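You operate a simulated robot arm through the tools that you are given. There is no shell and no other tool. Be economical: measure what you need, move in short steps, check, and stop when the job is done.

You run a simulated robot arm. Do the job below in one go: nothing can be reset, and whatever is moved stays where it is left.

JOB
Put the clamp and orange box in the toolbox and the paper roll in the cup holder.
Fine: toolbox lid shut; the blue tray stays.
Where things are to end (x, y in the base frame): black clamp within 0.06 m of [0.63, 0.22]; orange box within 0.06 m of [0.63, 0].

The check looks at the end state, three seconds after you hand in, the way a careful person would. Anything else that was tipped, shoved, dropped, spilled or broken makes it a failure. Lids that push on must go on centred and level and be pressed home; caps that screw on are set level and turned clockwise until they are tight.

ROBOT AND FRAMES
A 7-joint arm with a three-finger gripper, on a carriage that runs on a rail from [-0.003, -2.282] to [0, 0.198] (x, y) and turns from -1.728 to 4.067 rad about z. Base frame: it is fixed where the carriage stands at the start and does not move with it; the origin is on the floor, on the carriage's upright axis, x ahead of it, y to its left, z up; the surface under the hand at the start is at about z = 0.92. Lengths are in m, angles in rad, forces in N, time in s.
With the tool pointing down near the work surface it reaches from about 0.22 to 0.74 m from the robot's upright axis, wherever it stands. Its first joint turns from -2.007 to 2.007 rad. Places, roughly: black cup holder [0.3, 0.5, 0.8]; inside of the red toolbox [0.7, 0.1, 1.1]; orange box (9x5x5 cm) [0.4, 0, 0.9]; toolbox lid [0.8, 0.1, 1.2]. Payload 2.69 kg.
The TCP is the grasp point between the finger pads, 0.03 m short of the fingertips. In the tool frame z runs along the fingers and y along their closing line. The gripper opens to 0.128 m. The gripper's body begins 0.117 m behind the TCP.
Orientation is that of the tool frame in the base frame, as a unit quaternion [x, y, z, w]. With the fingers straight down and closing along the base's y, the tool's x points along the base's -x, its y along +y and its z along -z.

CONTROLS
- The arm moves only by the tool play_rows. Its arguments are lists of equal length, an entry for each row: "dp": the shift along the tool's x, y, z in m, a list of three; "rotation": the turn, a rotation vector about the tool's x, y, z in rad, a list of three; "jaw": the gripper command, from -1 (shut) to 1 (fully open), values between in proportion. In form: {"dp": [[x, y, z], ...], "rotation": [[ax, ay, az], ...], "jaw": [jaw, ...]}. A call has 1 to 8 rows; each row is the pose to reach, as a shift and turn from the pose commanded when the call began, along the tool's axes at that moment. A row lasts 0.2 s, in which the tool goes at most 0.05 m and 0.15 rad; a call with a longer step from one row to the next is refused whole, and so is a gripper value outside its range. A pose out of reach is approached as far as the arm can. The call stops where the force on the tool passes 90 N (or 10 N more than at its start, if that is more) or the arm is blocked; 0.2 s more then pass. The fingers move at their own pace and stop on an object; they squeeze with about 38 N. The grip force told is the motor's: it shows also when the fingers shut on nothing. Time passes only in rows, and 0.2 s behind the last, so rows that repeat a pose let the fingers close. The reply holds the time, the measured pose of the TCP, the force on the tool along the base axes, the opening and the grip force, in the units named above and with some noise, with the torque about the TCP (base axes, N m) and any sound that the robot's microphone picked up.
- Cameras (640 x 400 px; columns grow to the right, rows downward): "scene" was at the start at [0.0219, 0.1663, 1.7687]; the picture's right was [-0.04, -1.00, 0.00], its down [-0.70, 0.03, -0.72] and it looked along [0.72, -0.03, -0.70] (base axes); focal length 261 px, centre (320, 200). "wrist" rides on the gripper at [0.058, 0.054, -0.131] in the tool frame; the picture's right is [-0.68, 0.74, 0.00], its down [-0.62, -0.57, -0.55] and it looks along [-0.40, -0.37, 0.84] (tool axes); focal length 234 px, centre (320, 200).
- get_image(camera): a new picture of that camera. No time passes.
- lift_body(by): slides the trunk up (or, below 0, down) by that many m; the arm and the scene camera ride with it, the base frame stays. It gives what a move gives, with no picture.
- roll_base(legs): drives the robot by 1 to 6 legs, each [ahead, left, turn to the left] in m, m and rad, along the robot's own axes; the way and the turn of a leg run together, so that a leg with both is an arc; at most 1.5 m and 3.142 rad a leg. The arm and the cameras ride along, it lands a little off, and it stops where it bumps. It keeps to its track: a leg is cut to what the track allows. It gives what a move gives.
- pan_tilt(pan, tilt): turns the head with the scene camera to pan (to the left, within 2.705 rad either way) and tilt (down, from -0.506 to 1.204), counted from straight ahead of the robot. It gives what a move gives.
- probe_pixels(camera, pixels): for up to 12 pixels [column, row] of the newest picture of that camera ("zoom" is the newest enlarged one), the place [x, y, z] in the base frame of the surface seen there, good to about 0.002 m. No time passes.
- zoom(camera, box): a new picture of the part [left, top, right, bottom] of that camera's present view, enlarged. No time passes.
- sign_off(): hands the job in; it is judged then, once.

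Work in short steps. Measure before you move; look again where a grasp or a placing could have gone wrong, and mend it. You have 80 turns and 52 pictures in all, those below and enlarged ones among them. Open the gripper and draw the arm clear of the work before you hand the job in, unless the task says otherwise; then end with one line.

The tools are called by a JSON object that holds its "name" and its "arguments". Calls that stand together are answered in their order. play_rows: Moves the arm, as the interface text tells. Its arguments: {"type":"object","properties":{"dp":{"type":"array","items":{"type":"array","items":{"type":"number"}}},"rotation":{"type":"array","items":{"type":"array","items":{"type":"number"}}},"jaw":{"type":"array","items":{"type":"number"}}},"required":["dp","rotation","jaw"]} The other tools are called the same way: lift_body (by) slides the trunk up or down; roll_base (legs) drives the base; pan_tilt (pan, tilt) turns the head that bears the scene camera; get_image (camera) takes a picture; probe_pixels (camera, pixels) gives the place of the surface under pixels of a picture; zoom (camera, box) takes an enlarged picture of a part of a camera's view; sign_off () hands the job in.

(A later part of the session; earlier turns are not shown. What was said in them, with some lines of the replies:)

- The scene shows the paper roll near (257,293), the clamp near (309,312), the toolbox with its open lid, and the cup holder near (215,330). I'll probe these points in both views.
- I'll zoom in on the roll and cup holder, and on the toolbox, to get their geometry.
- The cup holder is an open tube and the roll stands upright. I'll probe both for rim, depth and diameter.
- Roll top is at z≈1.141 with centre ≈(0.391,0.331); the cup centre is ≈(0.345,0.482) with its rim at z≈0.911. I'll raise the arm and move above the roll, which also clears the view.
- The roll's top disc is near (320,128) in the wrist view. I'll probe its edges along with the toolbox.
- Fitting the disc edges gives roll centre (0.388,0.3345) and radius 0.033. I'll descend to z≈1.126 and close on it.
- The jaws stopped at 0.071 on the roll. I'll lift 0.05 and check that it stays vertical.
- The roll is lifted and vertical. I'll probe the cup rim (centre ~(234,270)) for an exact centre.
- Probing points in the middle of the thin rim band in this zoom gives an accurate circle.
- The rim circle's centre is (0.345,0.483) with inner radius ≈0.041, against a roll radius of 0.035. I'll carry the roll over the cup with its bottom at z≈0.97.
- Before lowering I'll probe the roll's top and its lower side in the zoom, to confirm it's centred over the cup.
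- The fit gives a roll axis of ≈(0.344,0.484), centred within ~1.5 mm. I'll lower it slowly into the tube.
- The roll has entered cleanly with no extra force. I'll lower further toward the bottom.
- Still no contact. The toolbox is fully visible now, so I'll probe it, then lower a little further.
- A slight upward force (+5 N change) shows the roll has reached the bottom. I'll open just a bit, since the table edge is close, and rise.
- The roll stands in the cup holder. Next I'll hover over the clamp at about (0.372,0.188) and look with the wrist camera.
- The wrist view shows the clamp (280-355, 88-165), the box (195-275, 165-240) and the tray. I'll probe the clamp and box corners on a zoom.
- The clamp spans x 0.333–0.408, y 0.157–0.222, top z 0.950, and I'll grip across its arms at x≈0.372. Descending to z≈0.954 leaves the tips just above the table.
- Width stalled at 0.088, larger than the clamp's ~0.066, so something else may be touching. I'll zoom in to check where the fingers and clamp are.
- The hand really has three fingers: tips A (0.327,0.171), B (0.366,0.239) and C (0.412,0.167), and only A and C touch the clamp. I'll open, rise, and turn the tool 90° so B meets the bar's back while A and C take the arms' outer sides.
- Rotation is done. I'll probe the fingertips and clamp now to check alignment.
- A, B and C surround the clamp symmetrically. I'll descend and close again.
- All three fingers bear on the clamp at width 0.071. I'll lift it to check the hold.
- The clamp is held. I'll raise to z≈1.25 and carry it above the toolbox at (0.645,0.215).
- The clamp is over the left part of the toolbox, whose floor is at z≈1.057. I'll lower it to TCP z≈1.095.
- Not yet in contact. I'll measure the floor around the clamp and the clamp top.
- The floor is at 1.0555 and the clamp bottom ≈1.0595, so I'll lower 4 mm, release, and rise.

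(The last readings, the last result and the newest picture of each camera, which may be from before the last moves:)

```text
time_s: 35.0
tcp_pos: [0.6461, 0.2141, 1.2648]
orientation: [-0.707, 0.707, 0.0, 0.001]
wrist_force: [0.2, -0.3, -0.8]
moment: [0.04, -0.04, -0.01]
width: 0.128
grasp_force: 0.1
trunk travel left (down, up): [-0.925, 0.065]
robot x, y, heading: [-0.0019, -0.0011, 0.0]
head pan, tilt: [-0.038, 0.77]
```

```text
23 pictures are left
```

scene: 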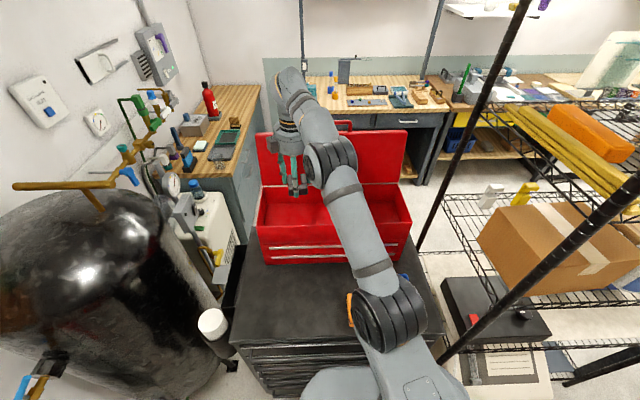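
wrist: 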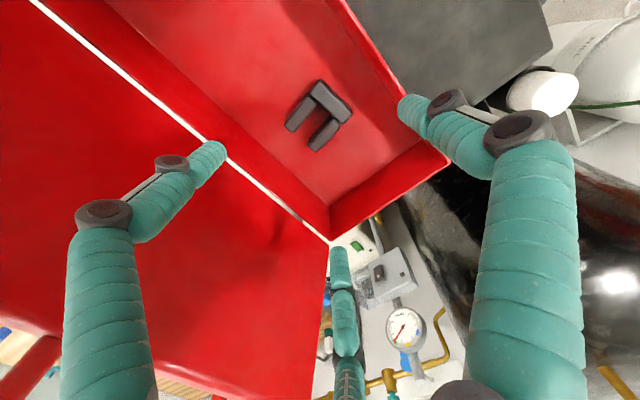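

The clamp lies flat on the toolbox floor. Next I'll retreat toward the orange box while turning the tool back.

{"name": "play_rows", "arguments": {"dp": [[0.022, 0.034, 0], [0.045, 0.069, 0], [0.068, 0.104, 0], [0.09, 0.138, 0], [0.113, 0.173, 0], [0.136, 0.208, 0], [0.158, 0.242, 0], [0.181, 0.277, 0]], "rotation": [[0, 0, 0], [0, 0, 0.14], [0, 0, 0.28], [0, 0, 0.42], [0, 0, 0.56], [0, 0, 0.7], [0, 0, 0.84], [0, 0, 0.98]], "jaw": [1, 1, 1, 1, 1, 1, 1, 1]}}

{"name": "play_rows", "arguments": {"dp": [[0, 0, 0.03], [0, 0, 0.06], [0, 0, 0.09], [0, 0, 0.11], [0, 0, 0.125], [0, 0, 0.125]], "rotation": [[0, 0, 0.14], [0, 0, 0.28], [0, 0, 0.42], [0, 0, 0.56], [0, 0, 0.591], [0, 0, 0.591]], "jaw": [1, 1, 1, 1, 1, 1]}}

{"name": "get_image", "arguments": {"camera": "wrist"}}

{"name": "get_image", "arguments": {"camera": "scene"}}

```text
time_s: 36.8
tcp_pos: [0.369, 0.0283, 1.267]
orientation: [-0.288, 0.958, 0.002, 0.001]
wrist_force: [-1.2, -1.5, -0.3]
moment: [0.14, -0.07, 0.01]
width: 0.128
grasp_force: 0.1
trunk travel left (down, up): [-0.925, 0.065]
robot x, y, heading: [-0.0001, 0.0013, -0.003]
head pan, tilt: [-0.038, 0.77]
```

```text
time_s: 38.2
tcp_pos: [0.3684, 0.0344, 1.1404]
orientation: [0.0, 1.0, 0.0, 0.0]
wrist_force: [-1.2, 0.2, 0.3]
moment: [0.02, 0.03, 0.04]
width: 0.1283
grasp_force: 0.0
trunk travel left (down, up): [-0.925, 0.065]
robot x, y, heading: [0.0007, -0.0015, -0.002]
head pan, tilt: [-0.038, 0.77]
```

```text
22 pictures are left
```

wrist: 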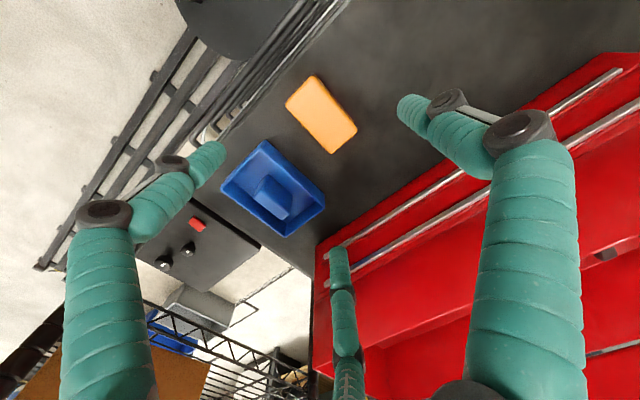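

```text
21 pictures are left
```

scene: 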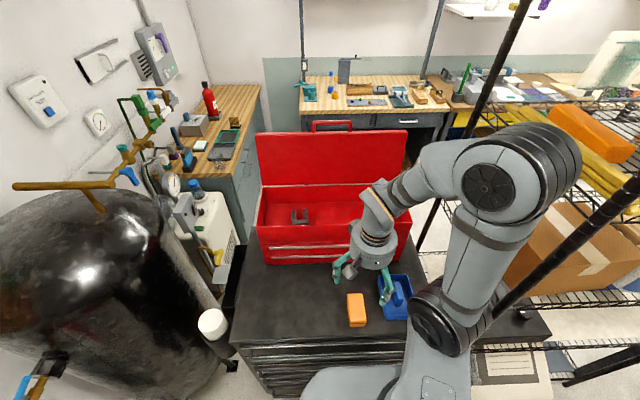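

The box is at (285-357, 75-155) in the wrist view, with the tray beside it. I'll probe the box corners and the tray's near edge.

{"name": "probe_pixels", "arguments": {"camera": "wrist", "pixels": [[315, 78], [288, 103], [330, 150], [354, 129], [320, 115], [266, 144], [323, 186], [290, 165], [295, 160], [245, 160], [312, 205], [303, 130]]}}

{"name": "probe_pixels", "arguments": {"camera": "scene", "pixels": [[301, 213], [296, 216], [307, 216], [349, 297], [362, 295], [351, 325], [365, 322], [380, 278], [384, 318]]}}

```text
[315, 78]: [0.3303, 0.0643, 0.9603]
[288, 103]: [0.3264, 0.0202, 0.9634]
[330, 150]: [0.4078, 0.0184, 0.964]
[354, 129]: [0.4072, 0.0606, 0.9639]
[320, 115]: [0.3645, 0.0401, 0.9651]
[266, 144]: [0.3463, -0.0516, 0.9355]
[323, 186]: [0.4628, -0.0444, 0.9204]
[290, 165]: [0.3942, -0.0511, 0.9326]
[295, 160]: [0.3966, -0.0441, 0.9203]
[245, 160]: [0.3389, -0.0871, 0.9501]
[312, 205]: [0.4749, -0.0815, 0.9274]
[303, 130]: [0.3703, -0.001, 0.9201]
```

```text
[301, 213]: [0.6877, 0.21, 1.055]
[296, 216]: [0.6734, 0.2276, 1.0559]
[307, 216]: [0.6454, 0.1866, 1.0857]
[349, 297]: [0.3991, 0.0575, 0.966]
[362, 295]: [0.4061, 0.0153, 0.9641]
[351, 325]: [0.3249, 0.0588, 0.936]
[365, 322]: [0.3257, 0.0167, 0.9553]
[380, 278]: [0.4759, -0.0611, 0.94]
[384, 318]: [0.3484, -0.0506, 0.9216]
```

The tray edge is at y≈-0.05 and the box's far side at 0.014, so there's ample room. I'll descend to TCP z≈0.954 and close.

{"name": "play_rows", "arguments": {"dp": [[0, 0, 0.04], [0, 0, 0.08], [0, 0, 0.12], [0, 0, 0.15], [0, 0, 0.17], [0, 0, 0.18], [0, 0, 0.186], [0, 0, 0.186]], "rotation": [[0, 0, 0], [0, 0, 0], [0, 0, 0], [0, 0, 0], [0, 0, 0], [0, 0, 0], [0, 0, 0], [0, 0, 0]], "jaw": [1, 1, 1, 1, 1, 1, 1, 1]}}

{"name": "play_rows", "arguments": {"dp": [[0, 0, 0], [0, 0, 0], [0, 0, 0], [0, 0, 0], [0, 0, 0], [0, 0, 0], [0, 0, 0], [0, 0, 0]], "rotation": [[0, 0, 0], [0, 0, 0], [0, 0, 0], [0, 0, 0], [0, 0, 0], [0, 0, 0], [0, 0, 0], [0, 0, 0]], "jaw": [0.5, 0.3, 0.1, -0.1, -0.3, -1, -1, -1]}}

{"name": "get_image", "arguments": {"camera": "wrist"}}

```text
time_s: 40.0
tcp_pos: [0.3685, 0.0344, 0.9532]
orientation: [0.0, 1.0, 0.0, 0.0]
wrist_force: [0.0, -1.1, 0.2]
moment: [-0.02, -0.01, 0.02]
width: 0.1283
grasp_force: 0.0
trunk travel left (down, up): [-0.925, 0.065]
robot x, y, heading: [-0.0005, 0.0008, -0.001]
head pan, tilt: [-0.038, 0.77]
```

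```text
time_s: 41.8
tcp_pos: [0.3685, 0.0343, 0.9543]
orientation: [0.0, 1.0, 0.0, 0.0]
wrist_force: [-0.4, 1.5, 2.9]
moment: [0.15, -0.02, 0.08]
width: 0.0608
grasp_force: 37.5
trunk travel left (down, up): [-0.925, 0.065]
robot x, y, heading: [0.0028, 0.0053, -0.0]
head pan, tilt: [-0.038, 0.77]
```

```text
20 pictures are left
```

wrist: 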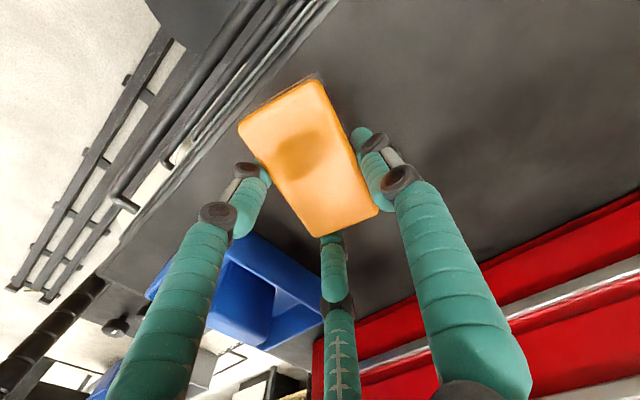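

The jaws hold the box at width 0.061. I'll lift it to z≈1.25 and check.

{"name": "play_rows", "arguments": {"dp": [[0, 0, -0.01], [0, 0, -0.04], [0, 0, -0.09], [0, 0, -0.14], [0, 0, -0.19], [0, 0, -0.24], [0, 0, -0.295], [0, 0, -0.295]], "rotation": [[0, 0, 0], [0, 0, 0], [0, 0, 0], [0, 0, 0], [0, 0, 0], [0, 0, 0], [0, 0, 0], [0, 0, 0]], "jaw": [-1, -1, -1, -1, -1, -1, -1, -1]}}

{"name": "get_image", "arguments": {"camera": "wrist"}}

```text
refused: row 7 steps farther than a row can; nothing moved
```

```text
19 pictures are left
```

wrist: 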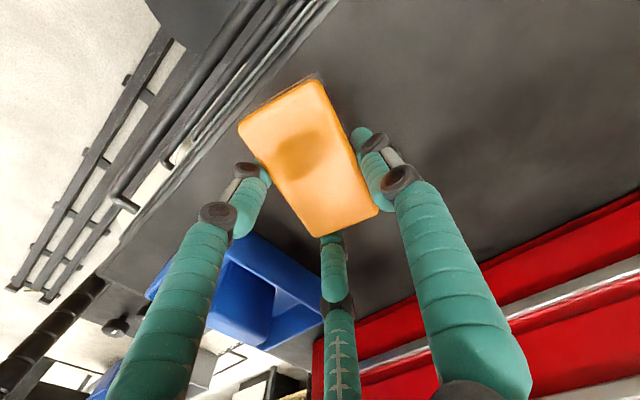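

The last step was too long, so I'll redo the lift within limits.

{"name": "play_rows", "arguments": {"dp": [[0, 0, -0.01], [0, 0, -0.05], [0, 0, -0.098], [0, 0, -0.146], [0, 0, -0.194], [0, 0, -0.242], [0, 0, -0.29], [0, 0, -0.29]], "rotation": [[0, 0, 0], [0, 0, 0], [0, 0, 0], [0, 0, 0], [0, 0, 0], [0, 0, 0], [0, 0, 0], [0, 0, 0]], "jaw": [-1, -1, -1, -1, -1, -1, -1, -1]}}

{"name": "get_image", "arguments": {"camera": "wrist"}}

```text
time_s: 43.6
tcp_pos: [0.3697, 0.0337, 1.2434]
orientation: [0.0, 1.0, 0.0, 0.001]
wrist_force: [1.0, 0.0, -1.9]
moment: [0.0, -0.03, 0.02]
width: 0.0603
grasp_force: 37.7
trunk travel left (down, up): [-0.925, 0.065]
robot x, y, heading: [0.0013, 0.003, 0.001]
head pan, tilt: [-0.038, 0.77]
```

```text
18 pictures are left
```

wrist: 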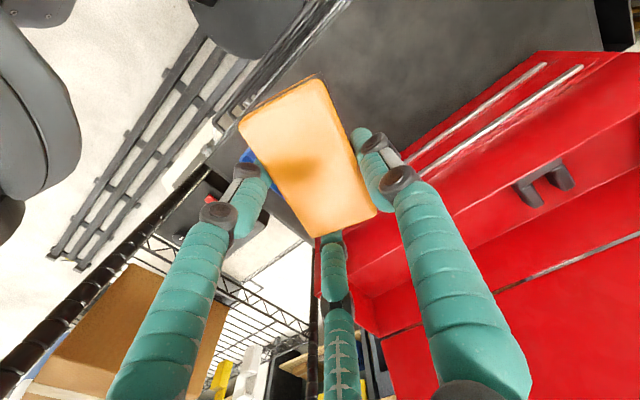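

The box is held. I'll carry it over the toolbox to (0.643,-0.004).

{"name": "play_rows", "arguments": {"dp": [[-0.04, -0.005, 0], [-0.08, -0.01, 0], [-0.12, -0.016, 0], [-0.16, -0.021, 0], [-0.2, -0.027, 0], [-0.24, -0.033, 0], [-0.274, -0.038, 0], [-0.274, -0.038, 0]], "rotation": [[0, 0, 0], [0, 0, 0], [0, 0, 0], [0, 0, 0], [0, 0, 0], [0, 0, 0], [0, 0, 0], [0, 0, 0]], "jaw": [-1, -1, -1, -1, -1, -1, -1, -1]}}

{"name": "get_image", "arguments": {"camera": "scene"}}

```text
time_s: 45.4
tcp_pos: [0.6409, -0.0038, 1.2447]
orientation: [-0.001, 1.0, 0.0, 0.0]
wrist_force: [-0.1, -0.4, -0.9]
moment: [0.02, -0.05, 0.0]
width: 0.0601
grasp_force: 38.0
trunk travel left (down, up): [-0.925, 0.065]
robot x, y, heading: [0.003, 0.0027, -0.0]
head pan, tilt: [-0.038, 0.77]
```

```text
17 pictures are left
```

scene: 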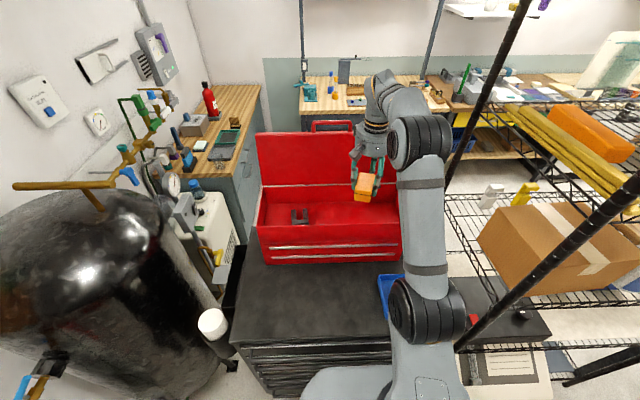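

The box is positioned over the right part. I'll lower to just above the floor.

{"name": "play_rows", "arguments": {"dp": [[0, 0, 0.04], [0, 0, 0.08], [0, 0, 0.11], [0, 0, 0.13], [0, 0, 0.142], [0, 0, 0.148], [0, 0, 0.152], [0, 0, 0.152]], "rotation": [[0, 0, 0], [0, 0, 0], [0, 0, 0], [0, 0, 0], [0, 0, 0], [0, 0, 0], [0, 0, 0], [0, 0, 0]], "jaw": [-1, -1, -1, -1, -1, -1, -1, -1]}}

{"name": "get_image", "arguments": {"camera": "wrist"}}

{"name": "probe_pixels", "arguments": {"camera": "wrist", "pixels": [[310, 100], [250, 125], [320, 225], [370, 205], [305, 160], [450, 110], [200, 100]]}}

```text
time_s: 47.2
tcp_pos: [0.644, -0.0046, 1.0905]
orientation: [0.0, 1.0, 0.0, 0.001]
wrist_force: [-0.2, 0.5, -1.5]
moment: [-0.03, -0.03, 0.0]
width: 0.06
grasp_force: 37.9
trunk travel left (down, up): [-0.925, 0.065]
robot x, y, heading: [-0.0009, 0.0007, 0.002]
head pan, tilt: [-0.038, 0.77]
```

```text
16 pictures are left
```

wrist: 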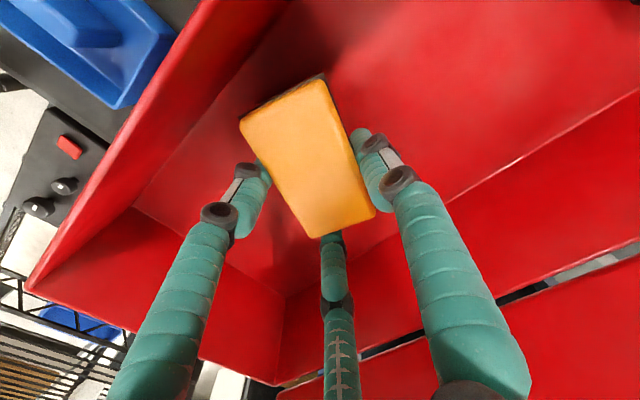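

```text
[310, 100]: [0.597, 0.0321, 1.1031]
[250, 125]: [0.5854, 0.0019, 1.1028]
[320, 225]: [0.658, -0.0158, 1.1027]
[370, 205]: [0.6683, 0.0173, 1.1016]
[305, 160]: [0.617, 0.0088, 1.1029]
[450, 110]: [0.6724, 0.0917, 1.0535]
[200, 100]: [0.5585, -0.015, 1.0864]
```

The box bottom is ≈1.058, 3 mm above the floor, with its centre near (0.628,0.009). I'll lower, release and rise.

{"name": "play_rows", "arguments": {"dp": [[0, 0, 0.003], [0, 0, 0.0035], [0, 0, 0.0035], [0, 0, 0.002], [0, 0, 0.002], [0, 0, 0.002], [0, 0, -0.02], [0, 0, -0.06]], "rotation": [[0, 0, 0], [0, 0, 0], [0, 0, 0], [0, 0, 0], [0, 0, 0], [0, 0, 0], [0, 0, 0], [0, 0, 0]], "jaw": [-1, -1, -1, 0.3, 0.3, 0.3, 0.3, 0.3]}}

{"name": "play_rows", "arguments": {"dp": [[0, 0, -0.04], [0, 0, -0.08], [0, 0, -0.12], [0.04, 0, -0.16], [0.08, 0, -0.18], [0.12, 0, -0.18], [0.16, 0, -0.18], [0.2, 0, -0.18]], "rotation": [[0, 0, 0], [0, 0, 0], [0, 0, 0], [0, 0, 0], [0, 0, 0], [0, 0, 0], [0, 0, 0], [0, 0, 0]], "jaw": [0.6, 0.6, 0.6, 0.6, 0.6, 0.6, 0.6, 0.6]}}

{"name": "get_image", "arguments": {"camera": "scene"}}

```text
time_s: 49.0
tcp_pos: [0.6416, -0.0041, 1.1525]
orientation: [0.0, 1.0, 0.0, 0.001]
wrist_force: [-0.5, 0.3, 0.3]
moment: [-0.05, -0.01, 0.01]
width: 0.0834
grasp_force: 0.1
trunk travel left (down, up): [-0.925, 0.065]
robot x, y, heading: [0.002, -0.0009, -0.002]
head pan, tilt: [-0.038, 0.77]
```

```text
refused: row 4 steps farther than a row can; nothing moved
```

```text
15 pictures are left
```

scene: 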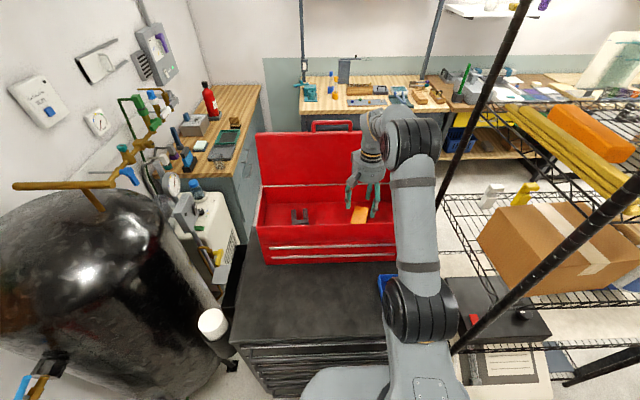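

Both items sit in the toolbox. Next I'll raise the arm high and close the fingers, then tilt the tool forward to hook behind the open lid.

{"name": "play_rows", "arguments": {"dp": [[0, 0, -0.045], [0, 0, -0.09], [0, 0, -0.135], [0.02, 0, -0.175], [0.04, 0, -0.215], [0.06, 0, -0.255], [0.08, 0, -0.295], [0.08, 0, -0.298]], "rotation": [[0, 0, 0], [0, 0, 0], [0, 0, 0], [0, 0, 0], [0, 0, 0], [0, 0, 0], [0, 0, 0], [0, 0, 0]], "jaw": [0.3, 0.3, 0.3, 0, -0.5, -1, -1, -1]}}

{"name": "get_image", "arguments": {"camera": "scene"}}

{"name": "get_image", "arguments": {"camera": "wrist"}}

```text
time_s: 50.8
tcp_pos: [0.5585, -0.0053, 1.4142]
orientation: [0.0, 1.0, 0.0, 0.0]
wrist_force: [0.3, 0.5, -0.5]
moment: [-0.05, 0.06, 0.01]
width: 0.0026
grasp_force: 2.8
out of reach, approached as far as the arm can: row 6, 7, 8
trunk travel left (down, up): [-0.925, 0.065]
robot x, y, heading: [-0.001, -0.002, 0.007]
head pan, tilt: [-0.038, 0.77]
```

```text
14 pictures are left
```

scene: 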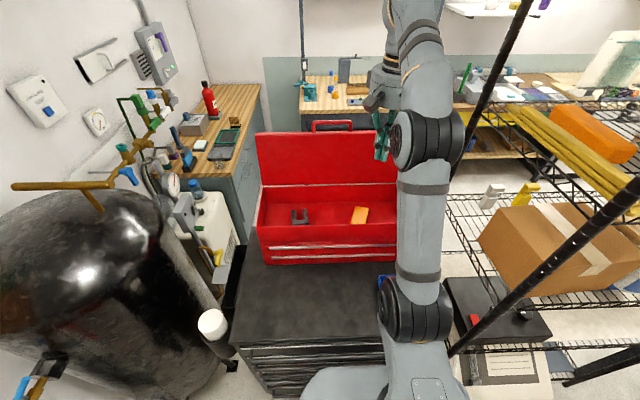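

```text
13 pictures are left
```

wrist: 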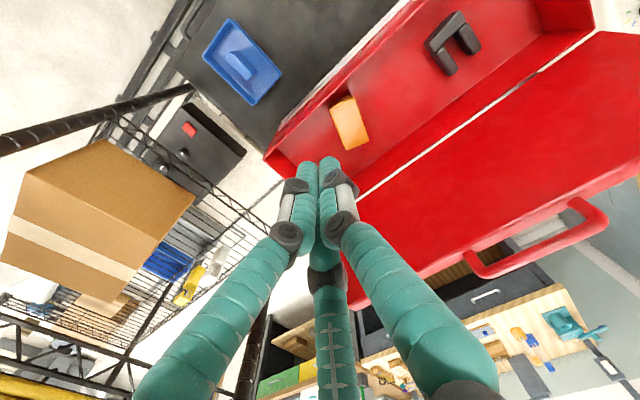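

Tool-down reach ends here, so I'll tilt the tool forward by 0.8 rad (about tool y) to bring the wrist back and gain reach.

{"name": "play_rows", "arguments": {"dp": [[0, 0, 0], [0, 0, 0], [0, 0, 0], [0, 0, 0], [0, 0, 0], [0, 0, 0], [0, 0, 0]], "rotation": [[0, -0.14, 0], [0, -0.28, 0], [0, -0.42, 0], [0, -0.56, 0], [0, -0.7, 0], [0, -0.8, 0], [0, -0.8, 0]], "jaw": [-1, -1, -1, -1, -1, -1, -1]}}

```text
time_s: 52.4
tcp_pos: [0.5577, -0.0025, 1.415]
orientation: [0.0, 0.921, -0.002, 0.39]
wrist_force: [0.9, 0.6, 0.0]
moment: [-0.05, 0.03, -0.11]
width: 0.0023
grasp_force: 31.1
out of reach, approached as far as the arm can: row 5
trunk travel left (down, up): [-0.925, 0.065]
robot x, y, heading: [-0.0008, -0.0011, -0.001]
head pan, tilt: [-0.038, 0.77]
```

The tool now points forward-down (0.72,0,-0.70). I'll extend over the lid's top edge at y≈-0.06 (clear of the handle), keeping z≈1.415.

{"name": "play_rows", "arguments": {"dp": [[-0.0275, -0.008, 0.0284], [-0.055, -0.016, 0.0568], [-0.0827, -0.0246, 0.0853], [-0.11, -0.033, 0.1137], [-0.138, -0.041, 0.142], [-0.1655, -0.049, 0.1706], [-0.193, -0.0575, 0.199], [-0.193, -0.0575, 0.199]], "rotation": [[0, 0, 0], [0, 0, 0], [0, 0, 0], [0, 0, 0], [0, 0, 0], [0, 0, 0], [0, 0, 0], [0, 0, 0]], "jaw": [-1, -1, -1, -1, -1, -1, -1, -1]}}

{"name": "get_image", "arguments": {"camera": "wrist"}}

{"name": "zoom", "arguments": {"camera": "scene", "box": [240, 60, 450, 220]}}

```text
time_s: 54.2
tcp_pos: [0.8312, -0.0648, 1.4163]
orientation: [0.0, 0.921, 0.0, 0.39]
wrist_force: [-0.8, -0.3, 0.3]
moment: [0.01, -0.06, -0.01]
width: 0.0019
grasp_force: 31.3
trunk travel left (down, up): [-0.925, 0.065]
robot x, y, heading: [0.0034, 0.0031, -0.006]
head pan, tilt: [-0.038, 0.77]
```

```text
12 pictures are left
```

wrist: 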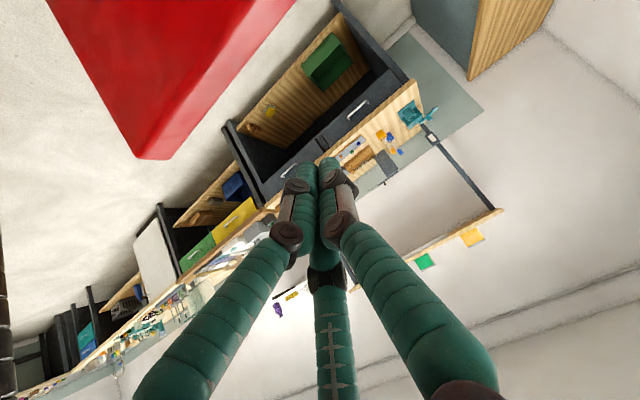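

```text
2.50 times, centred on (345, 140) of scene
```

zoom: 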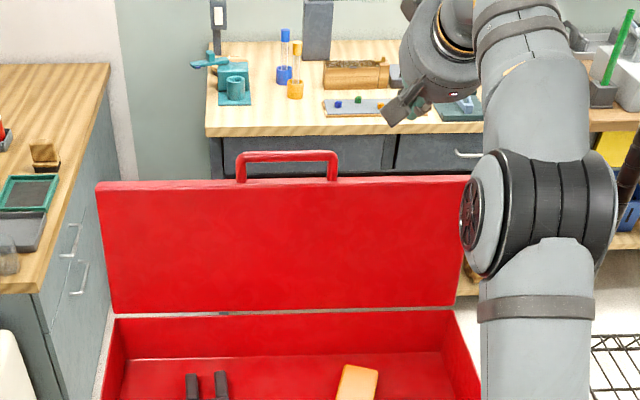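

The fingers are above and behind the lid. I'll probe the lid's edge in the wrist view to learn its thickness.

{"name": "probe_pixels", "arguments": {"camera": "wrist", "pixels": [[142, 152], [165, 156], [185, 152], [110, 90], [150, 100], [200, 110], [280, 15], [230, 60], [200, 30], [80, 40], [328, 165]]}}

{"name": "probe_pixels", "arguments": {"camera": "zoom", "pixels": [[400, 187], [400, 178], [400, 181], [288, 155], [240, 170], [335, 170], [463, 180], [100, 185], [400, 300]]}}

```text
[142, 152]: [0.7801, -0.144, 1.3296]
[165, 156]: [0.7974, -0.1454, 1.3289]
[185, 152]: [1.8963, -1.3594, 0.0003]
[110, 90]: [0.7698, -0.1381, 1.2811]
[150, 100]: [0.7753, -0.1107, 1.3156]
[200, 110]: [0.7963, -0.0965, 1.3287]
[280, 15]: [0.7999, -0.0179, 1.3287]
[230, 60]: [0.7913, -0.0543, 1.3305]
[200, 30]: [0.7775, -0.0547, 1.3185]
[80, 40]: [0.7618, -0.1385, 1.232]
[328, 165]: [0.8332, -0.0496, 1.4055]
```

```text
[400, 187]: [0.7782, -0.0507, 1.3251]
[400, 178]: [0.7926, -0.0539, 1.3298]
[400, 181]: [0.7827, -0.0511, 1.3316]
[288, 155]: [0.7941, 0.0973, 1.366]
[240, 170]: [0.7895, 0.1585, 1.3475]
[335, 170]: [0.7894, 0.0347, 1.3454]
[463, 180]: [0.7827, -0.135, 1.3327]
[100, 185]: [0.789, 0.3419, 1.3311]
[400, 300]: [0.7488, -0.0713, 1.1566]
```

The lid top is at z≈1.33 and its back edge at x≈0.803. I'll move a bit further forward, then lower the fingertips behind the lid.

{"name": "play_rows", "arguments": {"dp": [[-0.025, 0, 0.026], [-0.0035, 0, 0.0469], [0.018, 0, 0.0678], [0.0323, 0, 0.0817], [0.0431, 0, 0.0921], [0.0503, 0, 0.099], [0.0503, 0, 0.099]], "rotation": [[0, 0, 0], [0, 0, 0], [0, 0, 0], [0, 0, 0], [0, 0, 0], [0, 0, 0], [0, 0, 0]], "jaw": [-1, -1, -1, -1, -1, -1, -1]}}

{"name": "get_image", "arguments": {"camera": "wrist"}}

```text
time_s: 55.8
tcp_pos: [0.8681, -0.0634, 1.3119]
orientation: [0.001, 0.921, 0.0, 0.39]
wrist_force: [0.7, -0.3, 0.0]
moment: [0.03, 0.02, 0.0]
width: 0.0021
grasp_force: 31.6
out of reach, approached as far as the arm can: row 1, 2
trunk travel left (down, up): [-0.925, 0.065]
robot x, y, heading: [-0.004, 0.0007, 0.001]
head pan, tilt: [-0.038, 0.77]
```

```text
10 pictures are left
```

wrist: 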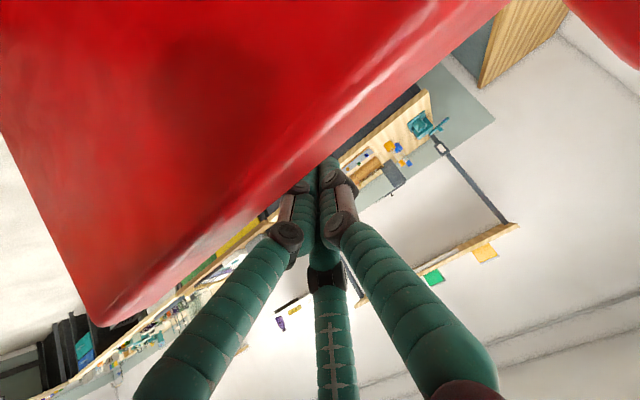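

The fingertips are hooked behind the lid edge. I'll pull slowly toward the robot by 0.10 m.

{"name": "play_rows", "arguments": {"dp": [[0.0139, 0, -0.0144], [0.0279, 0, -0.0287], [0.0383, 0, -0.0395], [0.0488, 0, -0.0503], [0.0592, 0, -0.061], [0.0697, 0, -0.0718], [0.0697, 0, -0.0718]], "rotation": [[0, 0, 0], [0, 0, 0], [0, 0, 0], [0, 0, 0], [0, 0, 0], [0, 0, 0], [0, 0, 0]], "jaw": [-1, -1, -1, -1, -1, -1, -1]}}

{"name": "get_image", "arguments": {"camera": "scene"}}

```text
time_s: 57.4
tcp_pos: [0.766, -0.0635, 1.3113]
orientation: [0.001, 0.921, 0.0, 0.389]
wrist_force: [-2.7, 1.0, 6.9]
moment: [-0.08, 0.33, -0.08]
width: 0.0022
grasp_force: 31.2
trunk travel left (down, up): [-0.925, 0.065]
robot x, y, heading: [-0.0002, -0.0003, 0.003]
head pan, tilt: [-0.038, 0.77]
```

```text
9 pictures are left
```

scene: 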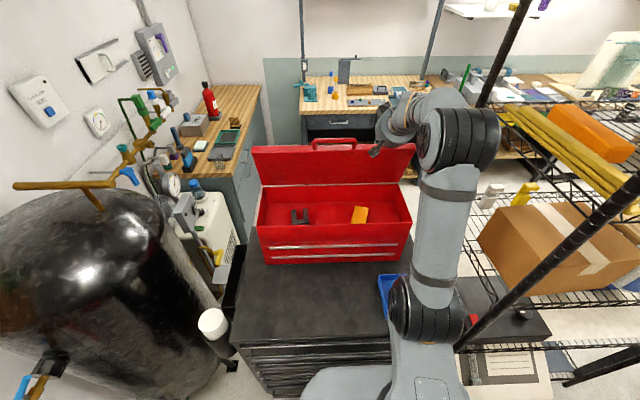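

The lid has moved forward past vertical with little force. I'll probe its edge for the angle.

{"name": "probe_pixels", "arguments": {"camera": "scene", "pixels": [[300, 151], [335, 148], [375, 148], [300, 180], [334, 139], [355, 212], [362, 218]]}}

```text
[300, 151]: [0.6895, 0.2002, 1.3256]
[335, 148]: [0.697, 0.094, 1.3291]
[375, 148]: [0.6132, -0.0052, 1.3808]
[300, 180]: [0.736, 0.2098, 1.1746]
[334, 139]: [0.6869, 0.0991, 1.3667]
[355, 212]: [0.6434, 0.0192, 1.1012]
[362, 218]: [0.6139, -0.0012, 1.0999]
```

The lid leans ~16° forward. I'll follow its arc with the fingers on the outer face to about 60°.

{"name": "play_rows", "arguments": {"dp": [[0.0274, 0, -0.0124], [0.0605, 0, -0.025], [0.078, 0, -0.0295], [0.0957, 0, -0.034], [0.1125, 0, -0.0527], [0.1299, 0, -0.0706], [0.1299, 0, -0.0706]], "rotation": [[0, 0, 0], [0, 0, 0], [0, 0, 0], [0, 0, 0], [0, 0, 0], [0, 0, 0], [0, 0, 0]], "jaw": [-1, -1, -1, -1, -1, -1, -1]}}

{"name": "get_image", "arguments": {"camera": "scene"}}

```text
time_s: 59.0
tcp_pos: [0.6272, -0.0645, 1.2652]
orientation: [0.001, 0.922, -0.001, 0.388]
wrist_force: [-0.3, 0.2, -0.3]
moment: [0.01, 0.03, 0.02]
width: 0.0018
grasp_force: 31.5
trunk travel left (down, up): [-0.925, 0.065]
robot x, y, heading: [-0.0028, -0.0008, -0.001]
head pan, tilt: [-0.038, 0.77]
```

```text
8 pictures are left
```

scene: 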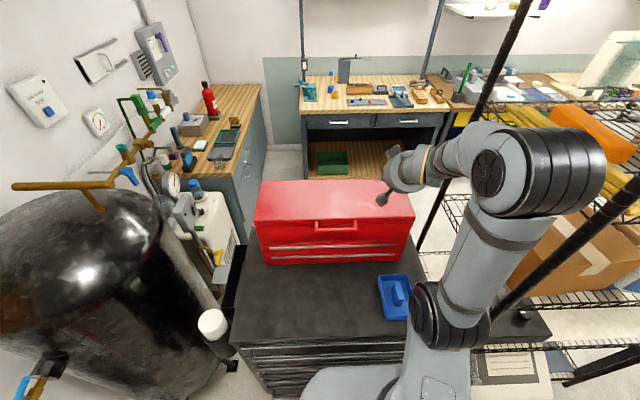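

The lid appears to have come down. I'll probe its top and seam to confirm it is fully shut.

{"name": "probe_pixels", "arguments": {"camera": "scene", "pixels": [[265, 185], [395, 205], [335, 185], [335, 212], [270, 215], [280, 222], [335, 228], [360, 190], [390, 288], [212, 322]]}}

{"name": "zoom", "arguments": {"camera": "scene", "box": [240, 170, 430, 330]}}

```text
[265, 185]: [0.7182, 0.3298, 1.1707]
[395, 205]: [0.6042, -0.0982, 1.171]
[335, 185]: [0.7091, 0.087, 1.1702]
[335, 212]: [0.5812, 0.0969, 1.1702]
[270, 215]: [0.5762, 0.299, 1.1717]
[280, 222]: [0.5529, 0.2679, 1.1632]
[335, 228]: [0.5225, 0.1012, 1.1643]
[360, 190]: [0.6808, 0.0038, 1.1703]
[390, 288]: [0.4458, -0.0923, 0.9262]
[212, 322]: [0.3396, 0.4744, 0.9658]
```

```text
2.50 times, centred on (335, 250) of scene
```

zoom: 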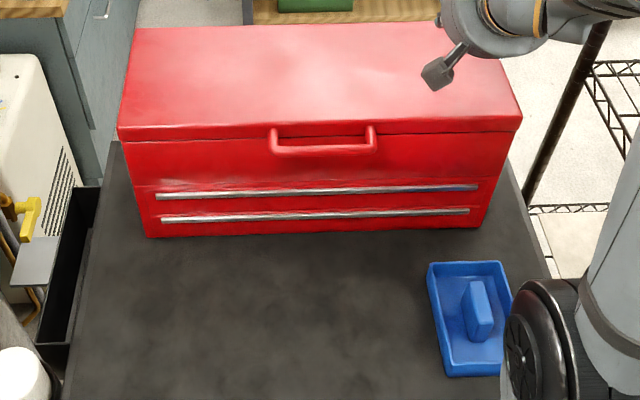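

The lid is level at z≈1.170–1.171 everywhere and the seam is closed. I'll back the arm up and away along the tool axis and open the gripper.

{"name": "play_rows", "arguments": {"dp": [[0.003, 0, -0.039], [0.006, 0, -0.078], [0.009, 0, -0.117], [0.0118, 0, -0.156], [0.0118, 0, -0.19], [0.0118, 0, -0.19], [0.0118, 0, -0.19], [0.0118, 0, -0.19]], "rotation": [[0, 0, 0], [0, 0, 0], [0, 0, 0], [0, 0, 0], [0, 0, 0], [0, 0, 0], [0, 0, 0], [0, 0, 0]], "jaw": [-1, -1, -1, 0, 1, 1, 1, 1]}}

{"name": "get_image", "arguments": {"camera": "scene"}}

```text
time_s: 60.8
tcp_pos: [0.4827, -0.0658, 1.3893]
orientation: [0.0, 0.921, 0.001, 0.39]
wrist_force: [-0.4, 0.0, 0.0]
moment: [0.01, -0.01, 0.01]
width: 0.0865
grasp_force: 0.0
out of reach, approached as far as the arm can: row 2
trunk travel left (down, up): [-0.925, 0.065]
robot x, y, heading: [-0.004, 0.0024, -0.0]
head pan, tilt: [-0.038, 0.77]
```

```text
6 pictures are left
```

scene: 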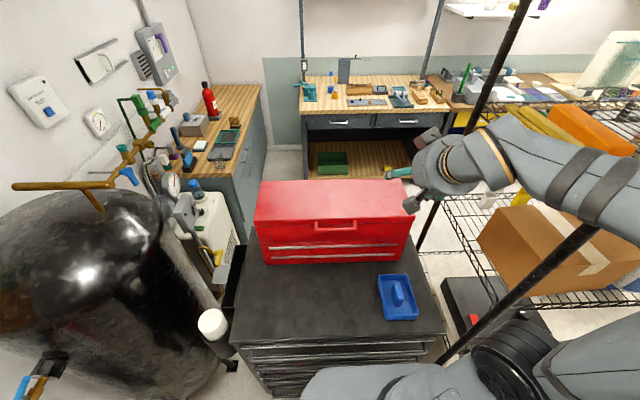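

Everything is in place and the arm is clear: lid shut, roll in the cup, tray untouched. I'll finish opening the gripper and confirm it is at rest.

{"name": "play_rows", "arguments": {"dp": [[0, 0, 0], [0, 0, 0], [0, 0, 0], [0, 0, 0]], "rotation": [[0, 0, 0], [0, 0, 0], [0, 0, 0], [0, 0, 0]], "jaw": [1, 1, 1, 1]}}

```text
time_s: 61.8
tcp_pos: [0.484, -0.064, 1.3919]
orientation: [0.0, 0.921, -0.001, 0.389]
wrist_force: [0.2, 0.8, -0.5]
moment: [-0.03, -0.01, 0.02]
width: 0.1278
grasp_force: 0.0
trunk travel left (down, up): [-0.925, 0.065]
robot x, y, heading: [0.0014, 0.001, 0.002]
head pan, tilt: [-0.038, 0.77]
```

The gripper is fully open (0.128) and the arm is at rest clear of the work, so I'm handing in.

{"name": "sign_off", "arguments": {}}

```text
The job is handed in.
```

The clamp and orange box are in the toolbox with the lid shut, the paper roll is in the cup holder, and the blue tray was not touched.
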